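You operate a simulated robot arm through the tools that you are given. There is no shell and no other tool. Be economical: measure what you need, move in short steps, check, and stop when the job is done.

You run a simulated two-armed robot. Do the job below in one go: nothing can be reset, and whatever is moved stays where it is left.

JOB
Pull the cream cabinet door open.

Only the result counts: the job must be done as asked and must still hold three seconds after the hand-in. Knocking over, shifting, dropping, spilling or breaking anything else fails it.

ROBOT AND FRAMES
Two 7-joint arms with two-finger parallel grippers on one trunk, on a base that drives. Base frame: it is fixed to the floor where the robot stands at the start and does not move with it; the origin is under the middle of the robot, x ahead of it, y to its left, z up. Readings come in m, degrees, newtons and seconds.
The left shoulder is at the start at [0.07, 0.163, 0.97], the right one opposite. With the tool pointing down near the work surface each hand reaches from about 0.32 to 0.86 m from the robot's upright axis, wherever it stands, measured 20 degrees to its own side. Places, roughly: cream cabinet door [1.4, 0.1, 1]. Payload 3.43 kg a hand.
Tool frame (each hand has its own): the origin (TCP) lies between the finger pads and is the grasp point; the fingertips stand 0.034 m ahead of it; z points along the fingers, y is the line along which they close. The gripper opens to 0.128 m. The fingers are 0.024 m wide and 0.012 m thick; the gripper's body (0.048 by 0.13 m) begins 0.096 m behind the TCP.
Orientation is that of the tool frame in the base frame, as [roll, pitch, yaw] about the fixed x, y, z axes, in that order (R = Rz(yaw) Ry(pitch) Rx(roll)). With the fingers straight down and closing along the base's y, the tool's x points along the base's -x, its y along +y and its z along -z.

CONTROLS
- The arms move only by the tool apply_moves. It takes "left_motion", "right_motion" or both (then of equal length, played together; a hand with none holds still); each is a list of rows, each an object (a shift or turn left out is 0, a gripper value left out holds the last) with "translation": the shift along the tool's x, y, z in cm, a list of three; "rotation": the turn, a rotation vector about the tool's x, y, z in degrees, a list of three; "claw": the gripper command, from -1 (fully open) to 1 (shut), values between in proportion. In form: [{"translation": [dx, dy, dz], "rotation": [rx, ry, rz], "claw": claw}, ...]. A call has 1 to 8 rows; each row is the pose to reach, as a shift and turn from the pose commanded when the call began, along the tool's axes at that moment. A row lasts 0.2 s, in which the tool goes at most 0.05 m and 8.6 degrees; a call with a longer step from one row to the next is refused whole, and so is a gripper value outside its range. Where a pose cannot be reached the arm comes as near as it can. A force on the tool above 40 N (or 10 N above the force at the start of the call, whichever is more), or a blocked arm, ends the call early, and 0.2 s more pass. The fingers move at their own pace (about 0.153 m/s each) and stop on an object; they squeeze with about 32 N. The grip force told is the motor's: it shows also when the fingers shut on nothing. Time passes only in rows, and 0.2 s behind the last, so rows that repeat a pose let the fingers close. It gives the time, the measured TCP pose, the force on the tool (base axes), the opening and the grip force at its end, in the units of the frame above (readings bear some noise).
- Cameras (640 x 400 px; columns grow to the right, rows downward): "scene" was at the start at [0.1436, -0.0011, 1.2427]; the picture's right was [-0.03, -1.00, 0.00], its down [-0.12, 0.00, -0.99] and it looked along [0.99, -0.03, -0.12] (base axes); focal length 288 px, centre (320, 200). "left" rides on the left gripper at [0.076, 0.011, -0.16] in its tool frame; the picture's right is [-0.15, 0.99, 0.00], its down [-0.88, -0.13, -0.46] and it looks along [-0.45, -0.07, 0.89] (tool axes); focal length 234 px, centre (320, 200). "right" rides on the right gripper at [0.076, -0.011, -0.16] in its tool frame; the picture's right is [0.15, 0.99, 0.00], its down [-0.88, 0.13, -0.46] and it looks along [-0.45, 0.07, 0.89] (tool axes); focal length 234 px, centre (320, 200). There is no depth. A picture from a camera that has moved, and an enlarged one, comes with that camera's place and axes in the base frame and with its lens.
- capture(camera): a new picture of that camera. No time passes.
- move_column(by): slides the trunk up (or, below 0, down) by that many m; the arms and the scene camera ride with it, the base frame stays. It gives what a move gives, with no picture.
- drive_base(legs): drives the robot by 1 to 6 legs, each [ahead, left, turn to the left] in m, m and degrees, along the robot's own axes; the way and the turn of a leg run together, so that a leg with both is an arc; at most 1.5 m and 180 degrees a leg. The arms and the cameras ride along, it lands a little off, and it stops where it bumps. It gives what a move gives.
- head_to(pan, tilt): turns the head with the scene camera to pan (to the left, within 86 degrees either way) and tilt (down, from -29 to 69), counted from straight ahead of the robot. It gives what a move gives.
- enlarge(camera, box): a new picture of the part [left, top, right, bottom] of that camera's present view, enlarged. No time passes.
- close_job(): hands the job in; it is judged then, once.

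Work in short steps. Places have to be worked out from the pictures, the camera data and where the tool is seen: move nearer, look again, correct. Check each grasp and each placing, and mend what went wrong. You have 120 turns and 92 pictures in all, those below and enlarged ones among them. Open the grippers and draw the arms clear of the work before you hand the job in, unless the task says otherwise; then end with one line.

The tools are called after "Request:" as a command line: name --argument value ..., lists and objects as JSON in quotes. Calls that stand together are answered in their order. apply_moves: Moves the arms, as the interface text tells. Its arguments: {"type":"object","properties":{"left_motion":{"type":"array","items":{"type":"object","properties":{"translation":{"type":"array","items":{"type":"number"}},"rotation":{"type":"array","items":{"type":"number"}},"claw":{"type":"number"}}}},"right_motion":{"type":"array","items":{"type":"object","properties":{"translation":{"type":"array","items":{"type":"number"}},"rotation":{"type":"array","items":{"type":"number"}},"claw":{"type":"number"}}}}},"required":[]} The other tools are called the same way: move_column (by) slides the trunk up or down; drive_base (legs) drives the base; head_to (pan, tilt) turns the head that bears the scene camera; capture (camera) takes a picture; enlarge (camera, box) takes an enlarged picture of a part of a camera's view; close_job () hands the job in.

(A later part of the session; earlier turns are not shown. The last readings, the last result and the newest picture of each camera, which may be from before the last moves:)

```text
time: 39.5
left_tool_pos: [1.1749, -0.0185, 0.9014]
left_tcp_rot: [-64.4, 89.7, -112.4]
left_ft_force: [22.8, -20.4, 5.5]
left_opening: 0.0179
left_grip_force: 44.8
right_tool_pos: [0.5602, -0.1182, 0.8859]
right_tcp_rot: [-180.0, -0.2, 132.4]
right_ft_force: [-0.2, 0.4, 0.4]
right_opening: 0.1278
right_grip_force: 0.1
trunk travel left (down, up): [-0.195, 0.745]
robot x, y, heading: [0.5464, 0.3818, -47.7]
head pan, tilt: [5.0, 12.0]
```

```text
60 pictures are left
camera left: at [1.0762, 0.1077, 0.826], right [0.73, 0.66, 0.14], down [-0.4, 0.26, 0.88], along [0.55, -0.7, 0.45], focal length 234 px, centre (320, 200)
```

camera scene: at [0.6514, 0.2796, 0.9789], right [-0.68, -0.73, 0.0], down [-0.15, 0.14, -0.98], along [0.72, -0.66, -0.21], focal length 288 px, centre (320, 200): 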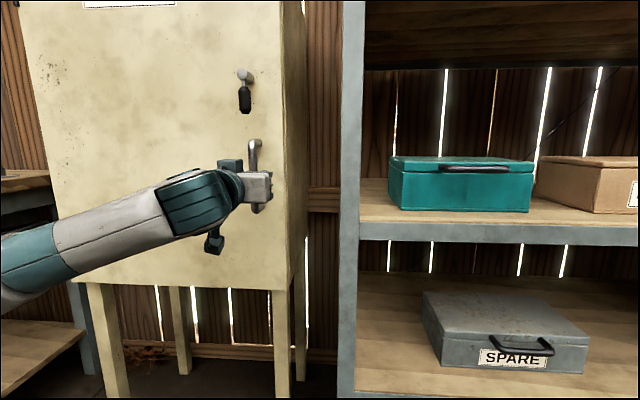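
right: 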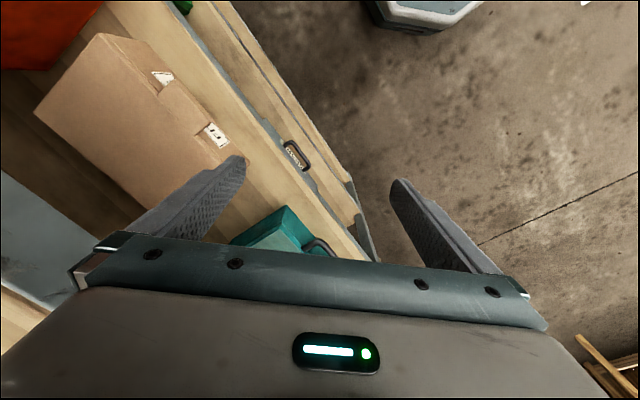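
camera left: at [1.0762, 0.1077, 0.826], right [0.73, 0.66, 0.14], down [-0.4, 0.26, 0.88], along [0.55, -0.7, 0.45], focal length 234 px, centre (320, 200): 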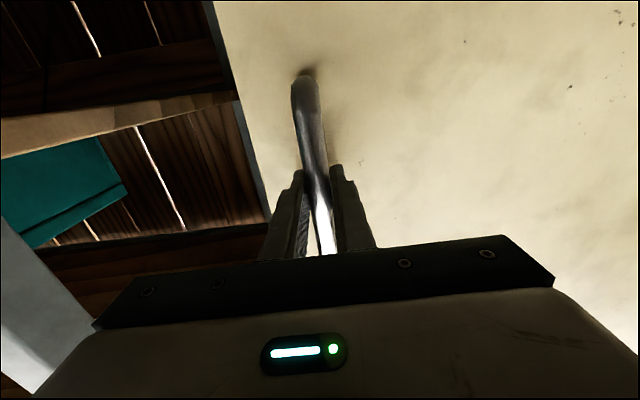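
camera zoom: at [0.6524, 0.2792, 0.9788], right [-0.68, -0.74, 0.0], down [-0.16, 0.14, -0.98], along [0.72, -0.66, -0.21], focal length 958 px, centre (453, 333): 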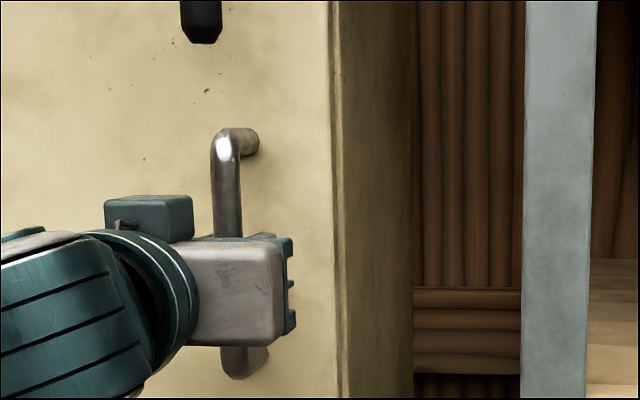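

The fingers slipped; the door is still held. To learn whether the latch should go the other way, I release, back off and go to the left side of the lever to push it back and up.

Request:
apply_moves --left_motion '[{"claw": -0.2}, {"claw": -0.2}, {"claw": -0.2}, {"translation": [0, 0, -4]}, {"translation": [0, 0, -8]}, {"translation": [0, 0, -10], "claw": 1}, {"translation": [0, 4.5, -10], "claw": 1}, {"translation": [0, 4.5, -10], "claw": 1}]'

Request:
move_column --by 0.145

Request:
capture --camera "left"

```text
time: 41.3
left_tool_pos: [1.1382, 0.0851, 0.9009]
left_tcp_rot: [-33.4, 89.6, -81.4]
left_ft_force: [-0.2, 0.2, 0.0]
left_opening: 0.0
left_grip_force: 31.4
right_tool_pos: [0.5578, -0.116, 0.8866]
right_tcp_rot: [-180.0, 0.0, 132.3]
right_ft_force: [0.1, -0.5, -0.5]
right_opening: 0.1281
right_grip_force: 0.0
trunk travel left (down, up): [-0.195, 0.745]
robot x, y, heading: [0.5502, 0.379, -47.4]
head pan, tilt: [5.0, 12.0]
```

```text
time: 43.0
left_tool_pos: [1.1372, 0.0855, 1.0454]
left_tcp_rot: [-37.6, 89.6, -85.6]
left_ft_force: [0.4, -0.5, 0.0]
left_opening: 0.0001
left_grip_force: 32.0
right_tool_pos: [0.5598, -0.1165, 1.0313]
right_tcp_rot: [180.0, -0.1, 132.3]
right_ft_force: [0.3, -0.8, -0.5]
right_opening: 0.1279
right_grip_force: 0.1
trunk travel left (down, up): [-0.34, 0.6]
robot x, y, heading: [0.5483, 0.377, -47.6]
head pan, tilt: [5.0, 12.0]
```

```text
59 pictures are left
camera left: at [1.041, 0.2118, 0.9702], right [0.73, 0.66, 0.14], down [-0.4, 0.26, 0.88], along [0.55, -0.7, 0.46], focal length 234 px, centre (320, 200)
```

left: 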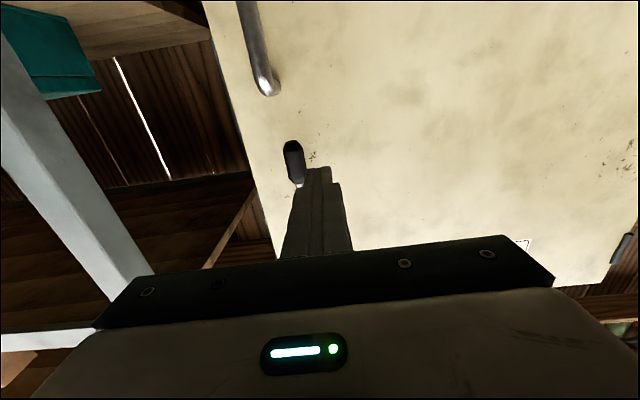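

I advance left of the lever and sweep it right and up, back to horizontal first.

Request:
apply_moves --left_motion '[{"translation": [0, 0, 4.5]}, {"translation": [0, 0, 9.3]}, {"translation": [0, -2, 9.3]}, {"translation": [-0.1, -4, 9.3]}, {"translation": [-0.6, -5.5, 9.3]}, {"translation": [-1.2, -6.6, 9.3]}, {"translation": [-2.3, -7.6, 9.3]}, {"translation": [-3.4, -8.2, 9.3]}]'

Request:
capture --camera "left"

```text
time: 44.8
left_tool_pos: [1.1419, -0.0378, 1.076]
left_tcp_rot: [-113.9, 89.7, -161.8]
left_ft_force: [4.3, 4.4, -14.9]
left_opening: 0.0
left_grip_force: 32.2
right_tool_pos: [0.5616, -0.1167, 1.0297]
right_tcp_rot: [-179.9, -0.2, 132.3]
right_ft_force: [0.4, 0.2, -0.8]
right_opening: 0.1279
right_grip_force: 0.1
trunk travel left (down, up): [-0.34, 0.6]
robot x, y, heading: [0.5488, 0.3785, -47.4]
head pan, tilt: [5.0, 12.0]
```

```text
58 pictures are left
camera left: at [1.0447, 0.0884, 1.0016], right [0.73, 0.66, 0.14], down [-0.4, 0.25, 0.88], along [0.55, -0.7, 0.45], focal length 234 px, centre (320, 200)
```

left: 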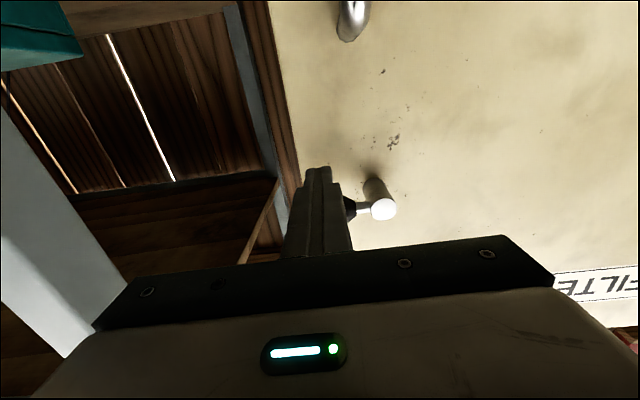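

The lever is back near horizontal with 15 N resisting. I push gently upward to see whether it passes.

Request:
apply_moves --left_motion '[{"translation": [-0.4, 0, 0]}, {"translation": [-0.8, 0, 0]}, {"translation": [-1.2, 0, 0]}, {"translation": [-1.6, 0, 0]}]'

Request:
capture --camera "left"

```text
time: 45.4
left_tool_pos: [1.1429, -0.0394, 1.0776]
left_tcp_rot: [-178.9, 89.0, 133.4]
left_ft_force: [1.8, 3.2, -15.9]
left_opening: 0.0001
left_grip_force: 32.3
right_tool_pos: [0.5604, -0.1158, 1.0322]
right_tcp_rot: [180.0, 0.0, 132.3]
right_ft_force: [0.0, -0.4, -0.1]
right_opening: 0.1279
right_grip_force: 0.0
trunk travel left (down, up): [-0.34, 0.6]
robot x, y, heading: [0.5475, 0.3792, -47.7]
head pan, tilt: [5.0, 12.0]
stopped in row 2 (left hand): the force on the tool passed its limit (the readings are from after the stop); the commanded pose is now the measured one
```

```text
57 pictures are left
camera left: at [1.0444, 0.0881, 1.0044], right [0.73, 0.66, 0.15], down [-0.39, 0.24, 0.89], along [0.56, -0.71, 0.43], focal length 234 px, centre (320, 200)
```

left: 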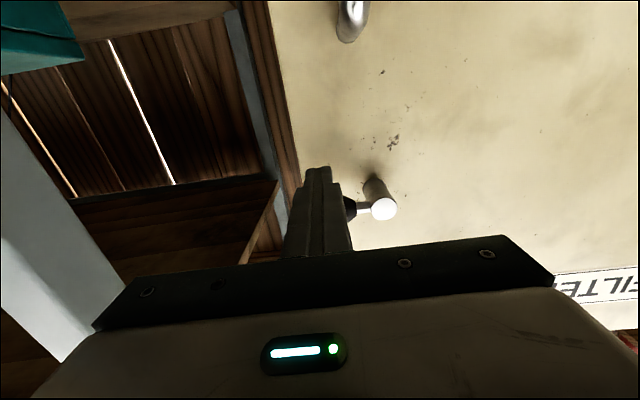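

Up is blocked at horizontal, so down is the release direction and the door simply needs a stronger pull than friction grip gives. I put the lever back down first, going over it.

Request:
apply_moves --left_motion '[{"translation": [0, 0, -5]}, {"translation": [-4, 0, -6]}, {"translation": [-7.5, 0, -5]}, {"translation": [-7.5, 0, -2]}, {"translation": [-7.5, 0, 0]}, {"translation": [-5, 0, 0]}]'

Request:
capture --camera "left"

```text
time: 45.9
left_tool_pos: [1.1124, -0.001, 1.0765]
left_tcp_rot: [172.9, 87.9, 125.6]
left_ft_force: [6.1, 5.5, -9.8]
left_opening: 0.0
left_grip_force: 32.0
right_tool_pos: [0.5611, -0.1157, 1.032]
right_tcp_rot: [179.9, 0.0, 132.5]
right_ft_force: [-0.3, 0.4, -0.6]
right_opening: 0.1277
right_grip_force: 0.1
trunk travel left (down, up): [-0.34, 0.6]
robot x, y, heading: [0.5472, 0.3793, -47.6]
head pan, tilt: [5.0, 12.0]
stopped in row 2 (left hand): the force on the tool passed its limit (the readings are from after the stop); the commanded pose is now the measured one
```

```text
56 pictures are left
camera left: at [1.0122, 0.1272, 1.0078], right [0.73, 0.67, 0.15], down [-0.39, 0.22, 0.9], along [0.56, -0.71, 0.42], focal length 234 px, centre (320, 200)
```

left: 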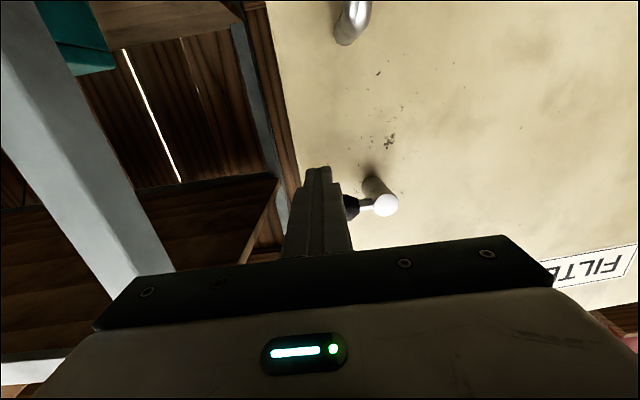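

The finger was still rubbing the lever; it's now free in front. I clear back, go up and over, then press down along the arc.

Request:
apply_moves --left_motion '[{"translation": [0.5, 0, -2.5], "rotation": [0, -1, 0]}, {"translation": [-3, 0, -3], "rotation": [0, -2, 0]}, {"translation": [-7.3, 0, -3], "rotation": [0, -2, 0]}, {"translation": [-7.3, 0, 1], "rotation": [0, -2, 0]}, {"translation": [-7.3, 0, 4.7], "rotation": [0, -2, 0]}]'

Request:
capture --camera "left"

```text
time: 46.4
left_tool_pos: [1.0949, 0.015, 1.0769]
left_tcp_rot: [157.5, 87.7, 110.3]
left_ft_force: [3.4, 0.7, -7.9]
left_opening: 0.0
left_grip_force: 31.9
right_tool_pos: [0.56, -0.1162, 1.0298]
right_tcp_rot: [179.9, 0.0, 132.4]
right_ft_force: [0.0, 0.3, 0.3]
right_opening: 0.128
right_grip_force: 0.1
trunk travel left (down, up): [-0.34, 0.6]
robot x, y, heading: [0.5463, 0.3822, -47.7]
head pan, tilt: [5.0, 12.0]
stopped in row 2 (left hand): the force on the tool passed its limit (the readings are from after the stop); the commanded pose is now the measured one
```

```text
55 pictures are left
camera left: at [0.9954, 0.1445, 1.0081], right [0.73, 0.66, 0.16], down [-0.39, 0.21, 0.89], along [0.56, -0.72, 0.42], focal length 234 px, centre (320, 200)
```

left: 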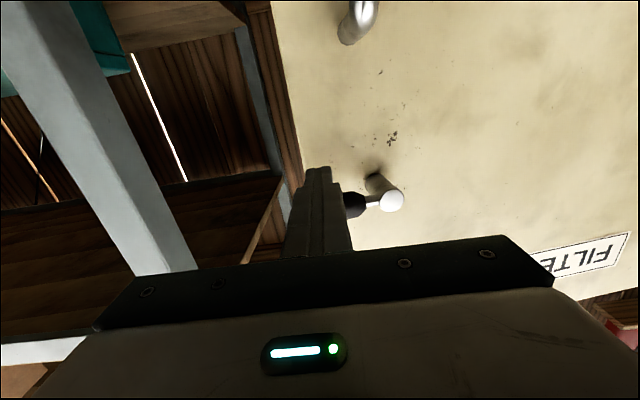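

Something still pushes down on the hand although the tips should be clear of the lever. I check from the scene camera.

Request:
capture --camera "scene"

Request:
enlarge --camera "scene" --box '[200, 80, 320, 200]'

```text
54 pictures are left
camera scene: at [0.6511, 0.2811, 1.1243], right [-0.68, -0.74, 0.0], down [-0.15, 0.14, -0.98], along [0.72, -0.66, -0.21], focal length 288 px, centre (320, 200)
```

scene: 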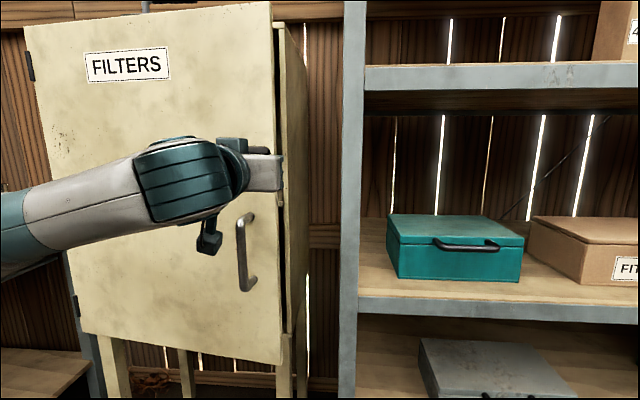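

```text
3.33 times, centred on (260, 140) of scene
camera zoom: at [0.6511, 0.2811, 1.1243], right [-0.68, -0.74, 0.0], down [-0.15, 0.14, -0.98], along [0.72, -0.66, -0.21], focal length 958 px, centre (520, 400)
```

zoom: 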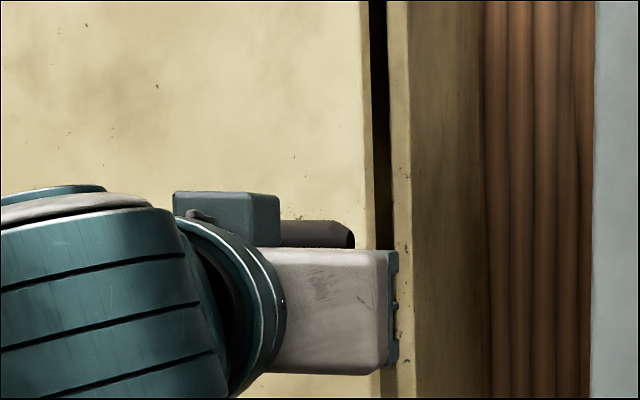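

The door has actually come open: the finger rubbing under the lever dragged it out ~7 cm, so the latch is released. I now move the hand down and back off, then go for the handle.

Request:
apply_moves --left_motion '[{"translation": [2, 0, 0]}, {"translation": [3, 0, -2], "rotation": [0, -2, 0]}, {"translation": [3, 2, -5], "rotation": [0, -2, 0]}, {"translation": [3, 5, -8], "rotation": [0, -2, 0], "claw": -0.2}, {"translation": [3, 6, -8], "rotation": [0, -2, 0], "claw": -0.2}]'

Request:
move_column --by -0.145

Request:
capture --camera "left"

Request:
capture --camera "scene"

```text
time: 47.6
left_tool_pos: [1.082, 0.1185, 1.0533]
left_tcp_rot: [79.6, 89.1, 32.0]
left_ft_force: [0.8, 0.5, 0.4]
left_opening: 0.0764
left_grip_force: 0.0
right_tool_pos: [0.5597, -0.1159, 1.0317]
right_tcp_rot: [179.9, 0.0, 132.4]
right_ft_force: [0.0, 0.2, -0.3]
right_opening: 0.1277
right_grip_force: 0.1
trunk travel left (down, up): [-0.34, 0.6]
robot x, y, heading: [0.5489, 0.3801, -47.8]
head pan, tilt: [5.0, 12.0]
```

```text
time: 49.3
left_tool_pos: [1.0816, 0.1173, 0.9074]
left_tcp_rot: [77.1, 89.1, 29.5]
left_ft_force: [-1.1, -1.3, 0.7]
left_opening: 0.0765
left_grip_force: 0.0
right_tool_pos: [0.5602, -0.1152, 0.8864]
right_tcp_rot: [179.9, 0.2, 132.4]
right_ft_force: [0.1, -0.3, 0.5]
right_opening: 0.1281
right_grip_force: 0.0
trunk travel left (down, up): [-0.195, 0.745]
robot x, y, heading: [0.5473, 0.3838, -47.5]
head pan, tilt: [5.0, 12.0]
```

```text
52 pictures are left
camera left: at [0.9849, 0.2443, 0.8332], right [0.73, 0.67, 0.16], down [-0.41, 0.24, 0.88], along [0.54, -0.71, 0.45], focal length 234 px, centre (320, 200)
```

left: 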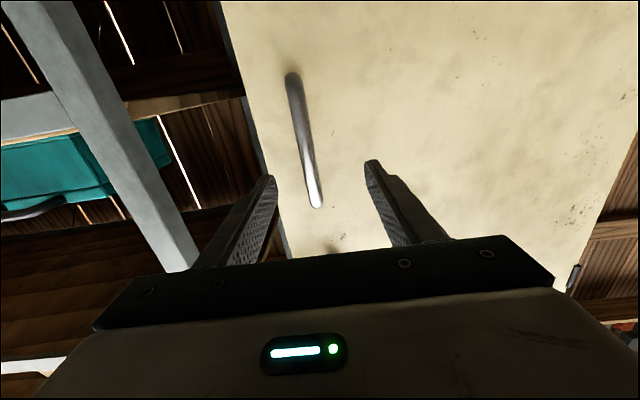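

```text
51 pictures are left
camera scene: at [0.6505, 0.2815, 0.9794], right [-0.68, -0.74, 0.0], down [-0.15, 0.14, -0.98], along [0.72, -0.66, -0.21], focal length 288 px, centre (320, 200)
```

scene: 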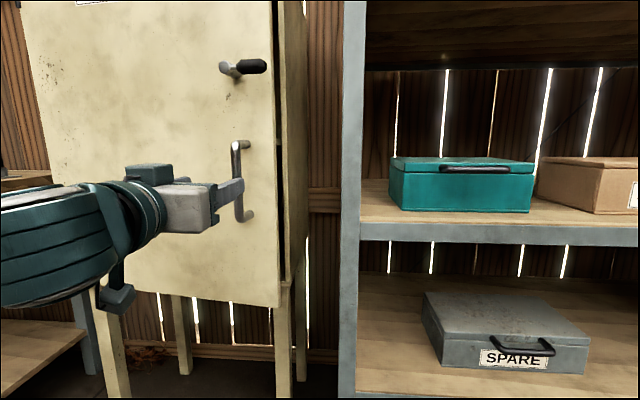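

Handle now at about (1.137, 0.038). I go 9.4 cm ahead and 1.3 cm right, and grip.

Request:
apply_moves --left_motion '[{"translation": [0, -1.3, 3]}, {"translation": [0, -1.3, 6.5], "rotation": [3, 0, 0]}, {"translation": [0, -1.3, 9.3], "rotation": [6, 0, 0]}, {"translation": [0, -1.3, 9.3], "rotation": [6, 0, 0], "claw": 1}, {"translation": [0, -1.3, 9.3], "rotation": [6, 0, 0], "claw": 1}, {"translation": [0, -1.3, 9.3], "rotation": [6, 0, 0], "claw": 1}]'

Request:
capture --camera "left"

```text
time: 50.7
left_tool_pos: [1.1345, 0.0401, 0.907]
left_tcp_rot: [83.7, 89.2, 30.0]
left_ft_force: [-3.3, -1.5, -0.1]
left_opening: 0.0176
left_grip_force: 45.4
right_tool_pos: [0.5592, -0.1151, 0.8866]
right_tcp_rot: [179.9, 0.0, 132.4]
right_ft_force: [-0.5, -0.3, -0.5]
right_opening: 0.1279
right_grip_force: 0.1
trunk travel left (down, up): [-0.195, 0.745]
robot x, y, heading: [0.5446, 0.3837, -47.5]
head pan, tilt: [5.0, 12.0]
```

```text
50 pictures are left
camera left: at [1.0514, 0.177, 0.8328], right [0.79, 0.59, 0.16], down [-0.39, 0.28, 0.88], along [0.47, -0.76, 0.45], focal length 234 px, centre (320, 200)
```

left: 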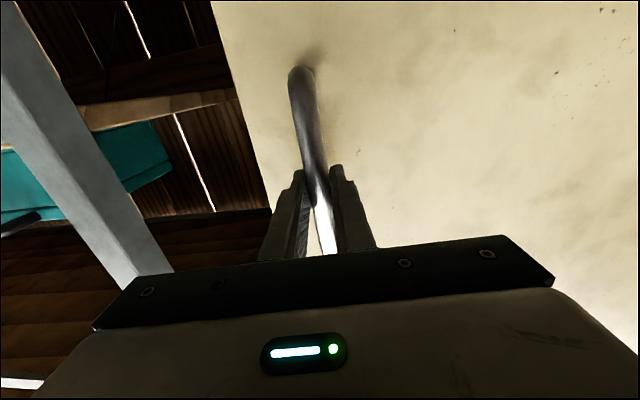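

Gripped. I pull along the hinge arc by 10°.

Request:
apply_moves --left_motion '[{"translation": [0, 0.1, -1.1], "rotation": [1.2, 0, 0]}, {"translation": [0, 0.27, -2.24], "rotation": [2.5, 0, 0]}, {"translation": [0, 0.45, -3.35], "rotation": [3.7, 0, 0]}, {"translation": [0, 0.63, -4.47], "rotation": [5, 0, 0]}, {"translation": [0, 1.09, -6.68], "rotation": [7.5, 0, 0]}, {"translation": [0, 1.65, -8.86], "rotation": [10, 0, 0]}]'

Request:
capture --camera "scene"

```text
time: 52.1
left_tool_pos: [1.0986, 0.123, 0.9073]
left_tcp_rot: [90.8, 89.4, 27.4]
left_ft_force: [12.6, 5.2, 4.3]
left_opening: 0.0176
left_grip_force: 45.1
right_tool_pos: [0.5614, -0.1152, 0.8868]
right_tcp_rot: [179.9, -0.1, 132.3]
right_ft_force: [0.2, 0.4, -0.8]
right_opening: 0.1278
right_grip_force: 0.1
trunk travel left (down, up): [-0.195, 0.745]
robot x, y, heading: [0.5468, 0.3801, -47.4]
head pan, tilt: [5.0, 12.0]
```

```text
49 pictures are left
camera scene: at [0.652, 0.2824, 0.9793], right [-0.68, -0.74, 0.0], down [-0.15, 0.14, -0.98], along [0.72, -0.66, -0.21], focal length 288 px, centre (320, 200)
```

scene: 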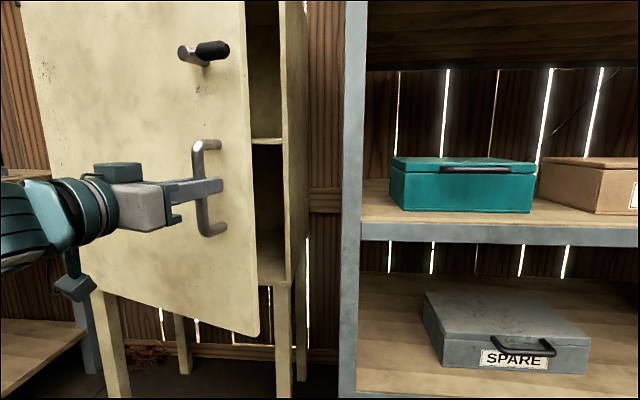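

The door swings nicely (~18°). I continue along the arc another 15°.

Request:
apply_moves --left_motion '[{"translation": [0, 0.4, -2.24], "rotation": [2.5, 0, 0]}, {"translation": [0, 0.9, -4.47], "rotation": [5, 0, 0]}, {"translation": [0, 1.4, -6.68], "rotation": [7.5, 0, 0]}, {"translation": [0, 2.0, -8.86], "rotation": [10, 0, 0]}, {"translation": [0, 2.6, -11.0], "rotation": [12.5, 0, 0]}, {"translation": [0, 3.3, -13.1], "rotation": [15, 0, 0]}]'

Request:
capture --camera "scene"

```text
time: 53.6
left_tool_pos: [1.0747, 0.2536, 0.908]
left_tcp_rot: [134.5, 89.1, 56.8]
left_ft_force: [7.0, 0.7, 0.5]
left_opening: 0.0177
left_grip_force: 44.7
right_tool_pos: [0.5614, -0.1164, 0.886]
right_tcp_rot: [179.8, 0.0, 132.3]
right_ft_force: [0.3, -0.3, -0.5]
right_opening: 0.1281
right_grip_force: 0.0
trunk travel left (down, up): [-0.195, 0.745]
robot x, y, heading: [0.5465, 0.3837, -47.8]
head pan, tilt: [5.0, 12.0]
stopped in row 6 (left hand): the force on the tool passed its limit (the readings are from after the stop); the commanded pose is now the measured one
```

```text
48 pictures are left
camera scene: at [0.6522, 0.2811, 0.9788], right [-0.68, -0.74, 0.0], down [-0.15, 0.14, -0.98], along [0.72, -0.66, -0.21], focal length 288 px, centre (320, 200)
```

scene: 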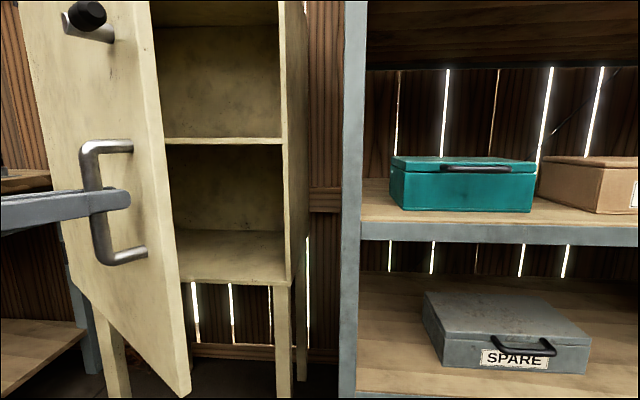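

About 35° open. Now I'll push from inside: I open the gripper fully, drive back to clear the handle, then look.

Request:
apply_moves --left_motion '[{"claw": -1}, {"claw": -1}, {"translation": [0, 0, -3], "claw": -1}]'

Request:
drive_base --legs '[[-0.22, 0, 0]]'

Request:
capture --camera "scene"

```text
time: 54.4
left_tool_pos: [1.0647, 0.2829, 0.9104]
left_tcp_rot: [116.8, 89.1, 38.8]
left_ft_force: [0.2, -0.1, 0.4]
left_opening: 0.128
left_grip_force: 0.1
right_tool_pos: [0.5596, -0.1156, 0.8871]
right_tcp_rot: [-180.0, 0.1, 132.4]
right_ft_force: [-0.7, 0.4, 0.0]
right_opening: 0.1281
right_grip_force: 0.1
trunk travel left (down, up): [-0.195, 0.745]
robot x, y, heading: [0.5489, 0.3779, -47.7]
head pan, tilt: [5.0, 12.0]
```

```text
time: 56.1
left_tool_pos: [0.9156, 0.4436, 0.9091]
left_tcp_rot: [117.0, 89.2, 38.8]
left_ft_force: [0.1, -0.4, -0.2]
left_opening: 0.1281
left_grip_force: 0.1
right_tool_pos: [0.4086, 0.0483, 0.8874]
right_tcp_rot: [179.8, 0.1, 132.1]
right_ft_force: [-0.1, 0.3, -0.1]
right_opening: 0.1279
right_grip_force: 0.1
trunk travel left (down, up): [-0.195, 0.745]
robot x, y, heading: [0.399, 0.542, -48.3]
head pan, tilt: [5.0, 12.0]
```

```text
47 pictures are left
camera scene: at [0.5017, 0.4448, 0.9794], right [-0.68, -0.73, 0.0], down [-0.15, 0.14, -0.98], along [0.72, -0.67, -0.21], focal length 288 px, centre (320, 200)
```

scene: 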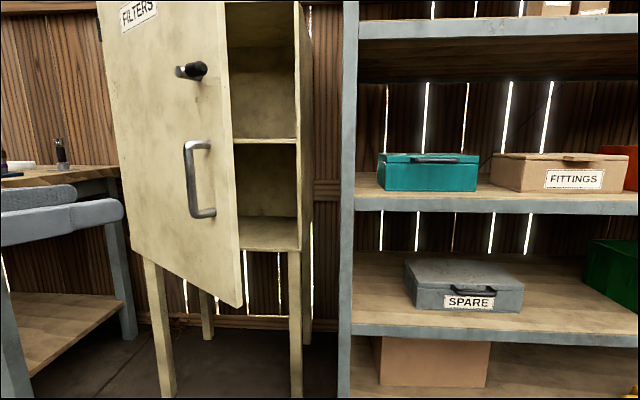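

Door stays at ~35°. I turn the left hand to point straight ahead again and shut the gripper.

Request:
apply_moves --left_motion '[{"rotation": [-7.5, 0, 0], "claw": 1}, {"rotation": [-15, 0, 0], "claw": 1}, {"rotation": [-22.5, 0, 0], "claw": 1}, {"rotation": [-30, 0, 0], "claw": 1}]'

Request:
drive_base --legs '[[0, -0.25, 0]]'

Request:
apply_moves --left_motion '[{"translation": [0, -2, 4], "claw": 1}, {"translation": [0, -4, 8], "claw": 1}, {"translation": [0, -6, 12], "claw": 1}, {"translation": [0, -8, 15], "claw": 1}]'

Request:
capture --camera "scene"

Request:
capture --camera "left"

```text
time: 57.1
left_tool_pos: [0.9545, 0.4333, 0.9702]
left_tcp_rot: [90.1, 89.1, 41.9]
left_ft_force: [0.3, -0.3, -0.2]
left_opening: 0.0
left_grip_force: 32.3
left hand out of reach, approached as far as the arm can: row 1, 2, 3, 4
right_tool_pos: [0.4076, 0.0466, 0.8857]
right_tcp_rot: [179.8, 0.1, 131.9]
right_ft_force: [-0.4, 0.1, -0.2]
right_opening: 0.1282
right_grip_force: 0.0
trunk travel left (down, up): [-0.195, 0.745]
robot x, y, heading: [0.3991, 0.5448, -48.1]
head pan, tilt: [5.0, 12.0]
```

```text
time: 58.9
left_tool_pos: [0.7734, 0.2708, 0.97]
left_tcp_rot: [93.1, 88.9, 45.1]
left_ft_force: [0.6, 0.4, 0.5]
left_opening: 0.0003
left_grip_force: 32.3
right_tool_pos: [0.2286, -0.1181, 0.886]
right_tcp_rot: [179.9, 0.0, 132.4]
right_ft_force: [0.0, 0.2, -0.3]
right_opening: 0.1281
right_grip_force: 0.0
trunk travel left (down, up): [-0.195, 0.745]
robot x, y, heading: [0.2171, 0.3783, -47.5]
head pan, tilt: [5.0, 12.0]
```

```text
time: 59.9
left_tool_pos: [0.8121, 0.1052, 0.9694]
left_tcp_rot: [94.0, 89.1, 46.1]
left_ft_force: [0.4, -0.3, 0.4]
left_opening: 0.0001
left_grip_force: 32.1
right_tool_pos: [0.2288, -0.1178, 0.8858]
right_tcp_rot: [179.9, 0.0, 132.4]
right_ft_force: [0.5, 0.8, -0.5]
right_opening: 0.128
right_grip_force: 0.1
trunk travel left (down, up): [-0.195, 0.745]
robot x, y, heading: [0.2194, 0.3804, -47.4]
head pan, tilt: [5.0, 12.0]
```

```text
46 pictures are left
camera scene: at [0.3195, 0.2784, 0.9792], right [-0.68, -0.74, 0.0], down [-0.15, 0.14, -0.98], along [0.72, -0.66, -0.21], focal length 288 px, centre (320, 200)
```

scene: 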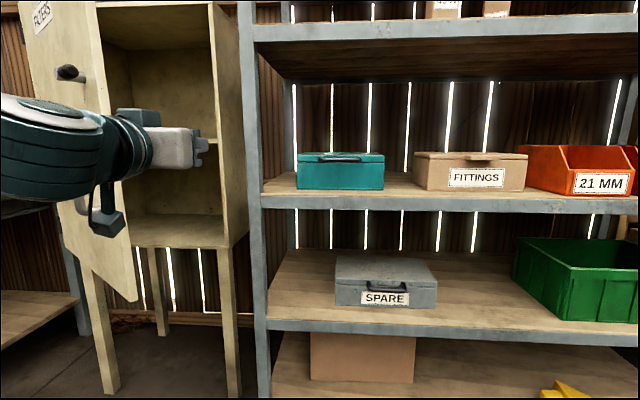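

```text
45 pictures are left
camera left: at [0.716, 0.2331, 0.8946], right [0.73, 0.66, 0.16], down [-0.41, 0.24, 0.88], along [0.54, -0.71, 0.45], focal length 234 px, centre (320, 200)
```

left: 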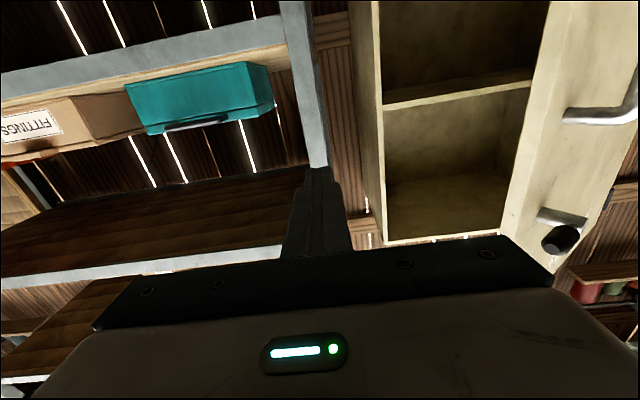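

The hand is in front and right of the open edge. I drive left and forward so the shut fingers get just inside the door edge, then check.

Request:
drive_base --legs '[[0, 0.1, 0], [0.14, 0, 0]]'

Request:
capture --camera "left"

Request:
capture --camera "scene"

```text
time: 62.0
left_tool_pos: [0.9812, 0.0723, 0.9683]
left_tcp_rot: [96.7, 89.1, 49.1]
left_ft_force: [0.3, 0.4, 0.1]
left_opening: 0.0
left_grip_force: 32.1
right_tool_pos: [0.3967, -0.1525, 0.8853]
right_tcp_rot: [179.9, 0.0, 132.5]
right_ft_force: [0.2, -0.3, 0.3]
right_opening: 0.128
right_grip_force: 0.0
trunk travel left (down, up): [-0.195, 0.745]
robot x, y, heading: [0.3792, 0.341, -47.7]
head pan, tilt: [5.0, 12.0]
```

```text
44 pictures are left
camera left: at [0.883, 0.2004, 0.8942], right [0.73, 0.66, 0.16], down [-0.41, 0.24, 0.88], along [0.54, -0.71, 0.45], focal length 234 px, centre (320, 200)
```

left: 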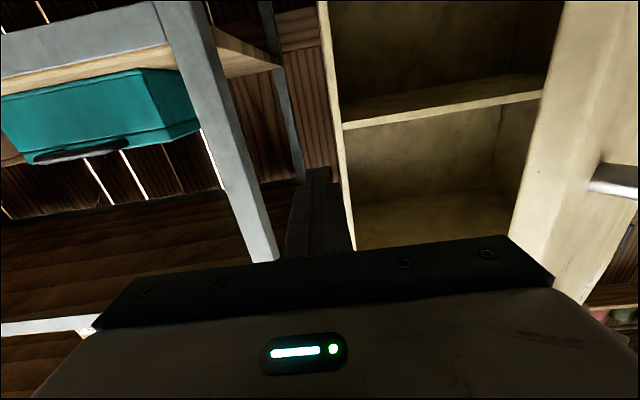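

```text
43 pictures are left
camera scene: at [0.4864, 0.244, 0.9791], right [-0.67, -0.74, 0.0], down [-0.15, 0.14, -0.98], along [0.72, -0.66, -0.21], focal length 288 px, centre (320, 200)
```

scene: 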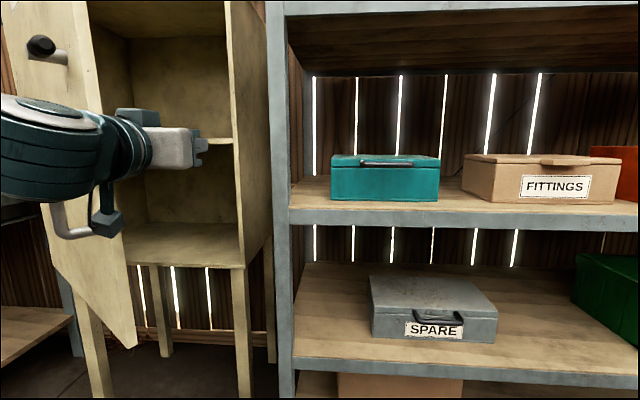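

The fingers are inside the edge's depth. I drive left to contact, then out-and-left following the edge's arc.

Request:
drive_base --legs '[[0, 0.13, 0], [-0.04, 0.06, 0], [-0.05, 0.05, 0]]'

Request:
capture --camera "scene"

Request:
capture --camera "left"

```text
time: 63.2
left_tool_pos: [1.0468, 0.1378, 0.9678]
left_tcp_rot: [98.2, 88.8, 49.2]
left_ft_force: [0.4, -0.5, -0.4]
left_opening: 0.0
left_grip_force: 31.9
right_tool_pos: [0.472, -0.0834, 0.8877]
right_tcp_rot: [179.9, 0.1, 132.4]
right_ft_force: [-0.3, -0.6, -0.5]
right_opening: 0.1279
right_grip_force: 0.1
trunk travel left (down, up): [-0.195, 0.745]
robot x, y, heading: [0.4604, 0.4154, -47.5]
head pan, tilt: [5.0, 12.0]
stopped in leg 1: the force on the tool passed its limit (the readings are from after the stop); the commanded pose is now the measured one
```

```text
42 pictures are left
camera scene: at [0.5619, 0.3138, 0.9793], right [-0.68, -0.74, 0.0], down [-0.15, 0.14, -0.98], along [0.72, -0.66, -0.21], focal length 288 px, centre (320, 200)
```

scene: 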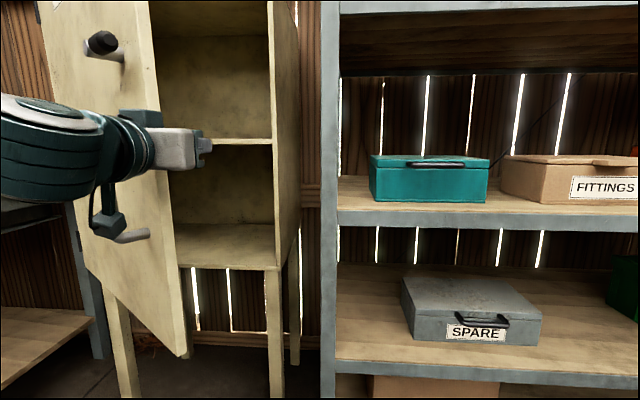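

```text
41 pictures are left
camera left: at [0.9535, 0.2685, 0.8944], right [0.74, 0.65, 0.17], down [-0.41, 0.24, 0.88], along [0.53, -0.72, 0.45], focal length 234 px, centre (320, 200)
```

left: 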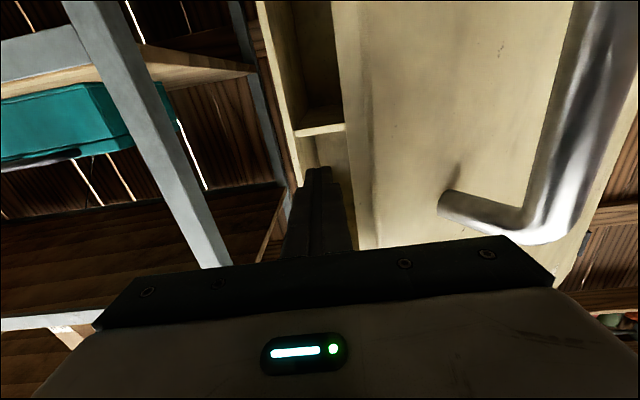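

Contact came early — likely the hand's camera housing against the handle. I back off right and raise the trunk so the hand works above both handle and lever.

Request:
drive_base --legs '[[0, -0.05, 0]]'

Request:
move_column --by 0.27

Request:
capture --camera "scene"

Request:
capture --camera "left"

```text
time: 64.1
left_tool_pos: [1.009, 0.1034, 0.9692]
left_tcp_rot: [98.1, 88.7, 49.2]
left_ft_force: [-0.6, -0.2, -0.3]
left_opening: 0.0
left_grip_force: 31.9
right_tool_pos: [0.4335, -0.1179, 0.8845]
right_tcp_rot: [179.9, -0.1, 132.4]
right_ft_force: [0.6, -0.9, -1.2]
right_opening: 0.1279
right_grip_force: 0.0
trunk travel left (down, up): [-0.195, 0.745]
robot x, y, heading: [0.423, 0.3771, -47.5]
head pan, tilt: [5.0, 12.0]
```

```text
time: 66.9
left_tool_pos: [1.0106, 0.1042, 1.2388]
left_tcp_rot: [98.7, 88.7, 49.7]
left_ft_force: [-0.7, -0.7, -0.5]
left_opening: 0.0001
left_grip_force: 32.4
right_tool_pos: [0.4335, -0.1169, 1.1552]
right_tcp_rot: [179.9, 0.0, 132.4]
right_ft_force: [-0.1, -0.1, -0.2]
right_opening: 0.128
right_grip_force: 0.0
trunk travel left (down, up): [-0.465, 0.475]
robot x, y, heading: [0.421, 0.3784, -47.8]
head pan, tilt: [5.0, 12.0]
```

```text
40 pictures are left
camera scene: at [0.5248, 0.2795, 1.2492], right [-0.68, -0.74, 0.0], down [-0.15, 0.14, -0.98], along [0.72, -0.66, -0.21], focal length 288 px, centre (320, 200)
```

scene: 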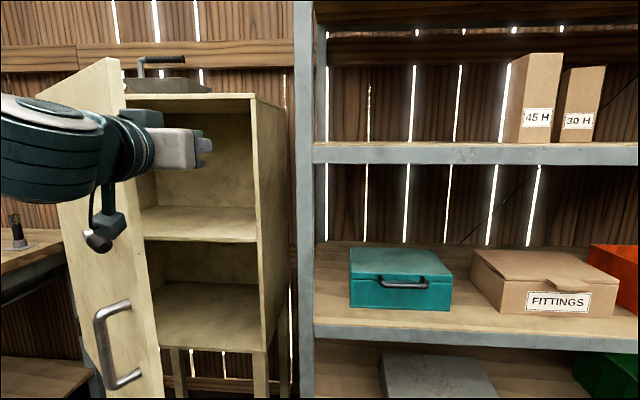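

```text
39 pictures are left
camera left: at [0.9164, 0.2339, 1.1641], right [0.74, 0.65, 0.17], down [-0.41, 0.24, 0.88], along [0.53, -0.72, 0.45], focal length 234 px, centre (320, 200)
```

left: 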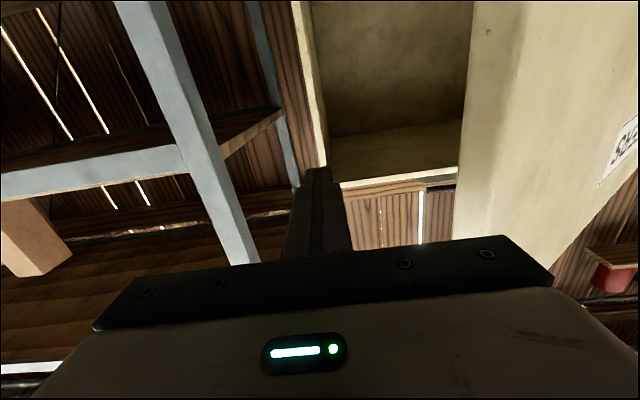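

I raise 3.5 cm more to clear the lever, then push left gently with the arm.

Request:
move_column --by 0.035

Request:
apply_moves --left_motion '[{"translation": [0, 2, 0]}, {"translation": [0, 4, 0]}, {"translation": [0, 5.5, 0]}, {"translation": [0, 7, 0]}, {"translation": [0, 8.5, -0.5]}, {"translation": [0, 10, -1.5]}, {"translation": [0, 11.5, -2.5]}, {"translation": [0, 13, -3.5]}]'

Request:
capture --camera "scene"

Request:
capture --camera "left"

```text
time: 67.7
left_tool_pos: [1.0103, 0.1032, 1.2727]
left_tcp_rot: [99.3, 88.7, 50.1]
left_ft_force: [0.4, -0.2, -0.1]
left_opening: 0.0
left_grip_force: 32.2
right_tool_pos: [0.4344, -0.1182, 1.1916]
right_tcp_rot: [179.8, 0.0, 132.4]
right_ft_force: [-0.3, 0.3, -0.7]
right_opening: 0.128
right_grip_force: 0.1
trunk travel left (down, up): [-0.5, 0.44]
robot x, y, heading: [0.4234, 0.3744, -47.3]
head pan, tilt: [5.0, 12.0]
```

```text
time: 69.0
left_tool_pos: [1.0653, 0.1677, 1.2805]
left_tcp_rot: [85.3, 88.5, 35.8]
left_ft_force: [-14.6, 0.0, 1.0]
left_opening: 0.0
left_grip_force: 32.3
right_tool_pos: [0.4314, -0.116, 1.1924]
right_tcp_rot: [179.8, 0.1, 132.4]
right_ft_force: [-0.2, 0.8, 0.3]
right_opening: 0.128
right_grip_force: 0.1
trunk travel left (down, up): [-0.5, 0.44]
robot x, y, heading: [0.4182, 0.3776, -47.9]
head pan, tilt: [5.0, 12.0]
stopped in row 6 (left hand): the force on the tool passed its limit (the readings are from after the stop); the commanded pose is now the measured one
```

```text
38 pictures are left
camera scene: at [0.5206, 0.2807, 1.2848], right [-0.68, -0.74, 0.0], down [-0.15, 0.14, -0.98], along [0.72, -0.66, -0.21], focal length 288 px, centre (320, 200)
```

scene: 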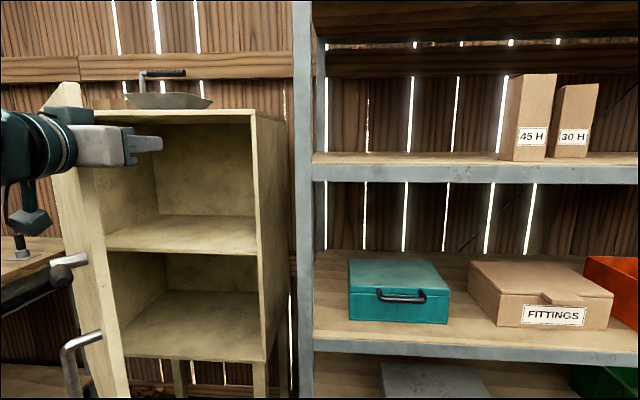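

```text
37 pictures are left
camera left: at [0.9717, 0.2978, 1.2042], right [0.75, 0.64, 0.17], down [-0.41, 0.25, 0.88], along [0.52, -0.73, 0.45], focal length 234 px, centre (320, 200)
```

left: 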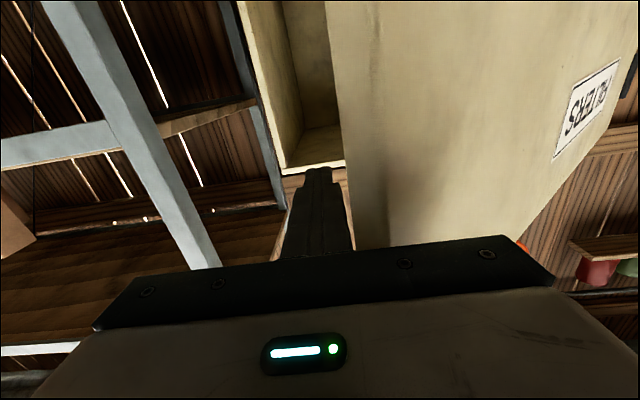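

The door is now ~44° open, edge against the hand's side. I continue left and back in gentle steps along the edge's arc.

Request:
apply_moves --left_motion '[{"translation": [0, 1.2, -1.0]}, {"translation": [0, 2.5, -2.1]}, {"translation": [0, 3.8, -3.2]}, {"translation": [0, 5.2, -4.2]}, {"translation": [0, 6.7, -5.3]}, {"translation": [0, 8.2, -6.4]}, {"translation": [0, 9.8, -7.5]}, {"translation": [0, 11.4, -8.5]}]'

Request:
capture --camera "scene"

Request:
capture --camera "left"

```text
time: 69.5
left_tool_pos: [1.062, 0.1887, 1.2784]
left_tcp_rot: [89.3, 88.5, 39.3]
left_ft_force: [-22.4, 0.0, 2.6]
left_opening: 0.0
left_grip_force: 31.6
right_tool_pos: [0.4286, -0.1163, 1.1913]
right_tcp_rot: [179.8, 0.0, 132.3]
right_ft_force: [-0.3, -1.0, 0.2]
right_opening: 0.1279
right_grip_force: 0.1
trunk travel left (down, up): [-0.5, 0.44]
robot x, y, heading: [0.421, 0.3784, -47.7]
head pan, tilt: [5.0, 12.0]
stopped in row 2 (left hand): the force on the tool passed its limit (the readings are from after the stop); the commanded pose is now the measured one
```

```text
36 pictures are left
camera scene: at [0.5189, 0.2803, 1.2849], right [-0.68, -0.74, 0.0], down [-0.15, 0.14, -0.98], along [0.72, -0.66, -0.2], focal length 288 px, centre (320, 200)
```

scene: 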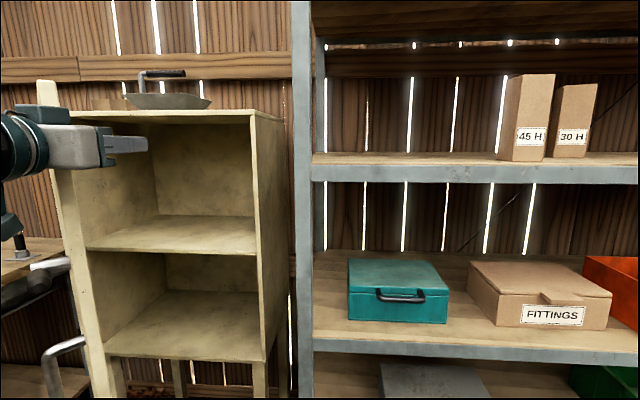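

```text
35 pictures are left
camera left: at [0.9713, 0.3209, 1.2043], right [0.76, 0.63, 0.17], down [-0.41, 0.25, 0.88], along [0.51, -0.73, 0.45], focal length 234 px, centre (320, 200)
```

left: 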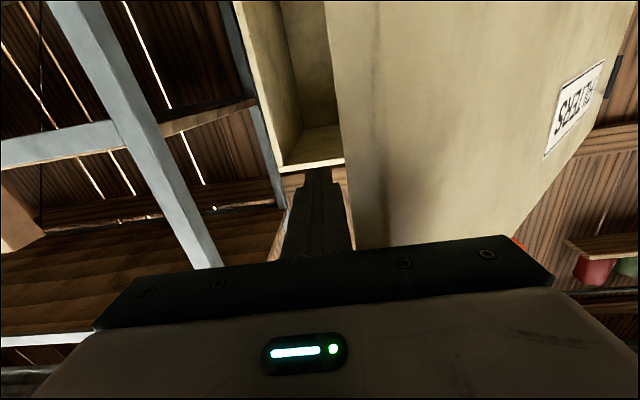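

The contact is jamming along the door's length. Turning the base left moves the hand nearly tangentially and aligns it with the door, so I ease off and do that in small arcs.

Request:
apply_moves --left_motion '[{"translation": [0, -1.5, 0]}, {"translation": [0, -2.5, 2]}]'

Request:
drive_base --legs '[[0.02, 0, 5], [0.02, 0, 5], [0.02, 0, 5]]'

Request:
capture --camera "scene"

Request:
capture --camera "left"

```text
time: 70.1
left_tool_pos: [1.0633, 0.158, 1.2739]
left_tcp_rot: [105.4, 88.6, 55.5]
left_ft_force: [-1.4, -1.3, 0.7]
left_opening: 0.0
left_grip_force: 31.5
right_tool_pos: [0.4318, -0.1199, 1.1909]
right_tcp_rot: [179.8, -0.2, 132.3]
right_ft_force: [-0.9, 1.0, 0.4]
right_opening: 0.1277
right_grip_force: 0.1
trunk travel left (down, up): [-0.5, 0.44]
robot x, y, heading: [0.4219, 0.3792, -47.6]
head pan, tilt: [5.0, 12.0]
```

```text
time: 71.0
left_tool_pos: [1.065, 0.1751, 1.2766]
left_tcp_rot: [95.8, 88.3, 47.1]
left_ft_force: [-13.4, 0.2, 3.8]
left_opening: 0.0
left_grip_force: 32.1
right_tool_pos: [0.4556, -0.1235, 1.1922]
right_tcp_rot: [179.8, 0.1, 134.6]
right_ft_force: [-0.1, -0.3, -0.4]
right_opening: 0.1279
right_grip_force: 0.0
trunk travel left (down, up): [-0.5, 0.44]
robot x, y, heading: [0.4256, 0.3692, -45.4]
head pan, tilt: [5.0, 12.0]
stopped in leg 1: the force on the tool passed its limit (the readings are from after the stop); the commanded pose is now the measured one
```

```text
34 pictures are left
camera scene: at [0.5296, 0.2767, 1.2846], right [-0.65, -0.76, 0.0], down [-0.16, 0.13, -0.98], along [0.75, -0.63, -0.21], focal length 288 px, centre (320, 200)
```

scene: 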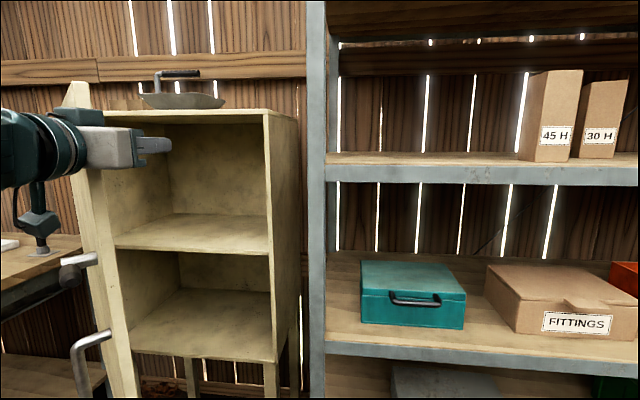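

```text
33 pictures are left
camera left: at [0.9705, 0.3043, 1.2024], right [0.74, 0.65, 0.17], down [-0.42, 0.24, 0.88], along [0.53, -0.72, 0.45], focal length 234 px, centre (320, 200)
```

left: 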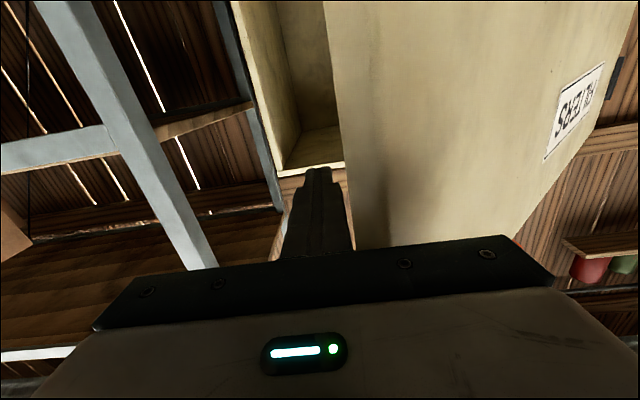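

The gripper body is butting the door's end face. Better: point the left fingers down and push from above the top edge, so only fingers overlap the door. I back off right and begin turning the hand down.

Request:
apply_moves --left_motion '[{"translation": [0, -3, 0]}, {"translation": [0, -6, 0]}, {"translation": [-3, -8, -2]}]'

Request:
move_column --by 0.08

Request:
apply_moves --left_motion '[{"rotation": [0, 8.5, 0]}, {"rotation": [0, 17, 0]}, {"rotation": [0, 25.5, 0]}, {"rotation": [0, 34, 0]}, {"rotation": [0, 42.5, 0]}, {"rotation": [0, 51, 0]}, {"rotation": [0, 59.5, 0]}, {"rotation": [0, 68, 0]}]'

Request:
apply_moves --left_motion '[{"rotation": [0, 7.5, 0]}, {"rotation": [0, 15, 0]}, {"rotation": [0, 20, 0]}]'

Request:
capture --camera "scene"

Request:
capture --camera "left"

```text
time: 71.8
left_tool_pos: [0.9953, 0.1383, 1.3036]
left_tcp_rot: [102.5, 88.6, 54.1]
left_ft_force: [-0.8, 0.0, 0.0]
left_opening: 0.0003
left_grip_force: 32.0
right_tool_pos: [0.4554, -0.1224, 1.1921]
right_tcp_rot: [179.8, 0.0, 134.6]
right_ft_force: [-0.2, -0.1, 0.4]
right_opening: 0.1279
right_grip_force: 0.0
trunk travel left (down, up): [-0.5, 0.44]
robot x, y, heading: [0.4238, 0.3736, -45.5]
head pan, tilt: [5.0, 12.0]
```

```text
time: 72.9
left_tool_pos: [0.998, 0.1374, 1.3823]
left_tcp_rot: [106.7, 88.5, 58.3]
left_ft_force: [0.5, 0.4, -0.3]
left_opening: 0.0
left_grip_force: 32.3
right_tool_pos: [0.4569, -0.1239, 1.2709]
right_tcp_rot: [179.9, 0.0, 134.7]
right_ft_force: [0.7, -1.7, -0.8]
right_opening: 0.1281
right_grip_force: 0.0
trunk travel left (down, up): [-0.58, 0.36]
robot x, y, heading: [0.4254, 0.372, -45.2]
head pan, tilt: [5.0, 12.0]
```

```text
time: 74.7
left_tool_pos: [1.0028, 0.1382, 1.3774]
left_tcp_rot: [178.7, 21.2, 131.1]
left_ft_force: [0.5, -1.0, -0.4]
left_opening: 0.0
left_grip_force: 32.0
left hand out of reach, approached as far as the arm can: row 8
right_tool_pos: [0.4618, -0.127, 1.2712]
right_tcp_rot: [180.0, -0.3, 134.7]
right_ft_force: [0.6, -0.9, -0.4]
right_opening: 0.1279
right_grip_force: 0.1
trunk travel left (down, up): [-0.58, 0.36]
robot x, y, heading: [0.4262, 0.3688, -45.5]
head pan, tilt: [5.0, 12.0]
```

```text
time: 75.5
left_tool_pos: [0.9909, 0.1857, 1.3327]
left_tcp_rot: [178.7, 1.7, 131.4]
left_ft_force: [0.9, -0.1, -0.3]
left_opening: 0.0001
left_grip_force: 32.3
left hand out of reach, approached as far as the arm can: row 1, 2, 3
right_tool_pos: [0.4585, -0.1222, 1.2713]
right_tcp_rot: [179.9, 0.0, 134.7]
right_ft_force: [0.4, -0.5, 0.6]
right_opening: 0.1279
right_grip_force: 0.1
trunk travel left (down, up): [-0.58, 0.36]
robot x, y, heading: [0.4238, 0.3692, -45.4]
head pan, tilt: [5.0, 12.0]
```

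```text
32 pictures are left
camera scene: at [0.5323, 0.2771, 1.3644], right [-0.65, -0.76, 0.0], down [-0.16, 0.13, -0.98], along [0.75, -0.63, -0.21], focal length 288 px, centre (320, 200)
```

scene: 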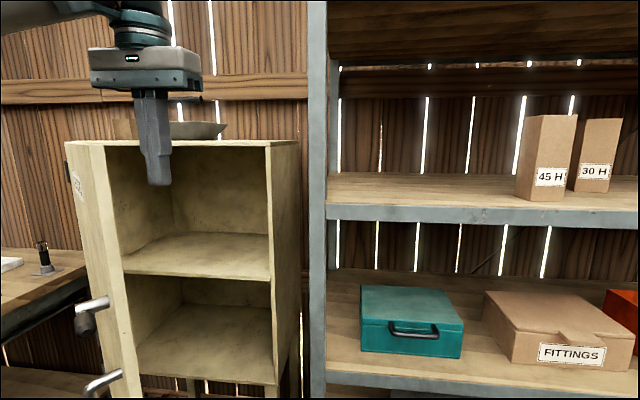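

```text
31 pictures are left
camera left: at [0.9449, 0.2514, 1.4914], right [0.84, 0.55, 0.03], down [0.47, -0.74, 0.48], along [0.28, -0.39, -0.88], focal length 234 px, centre (320, 200)
```

left: 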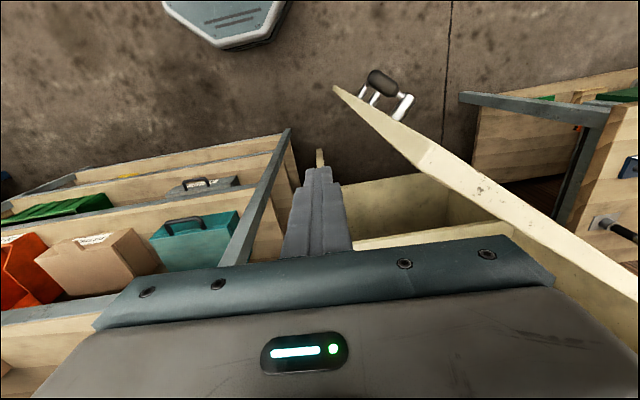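

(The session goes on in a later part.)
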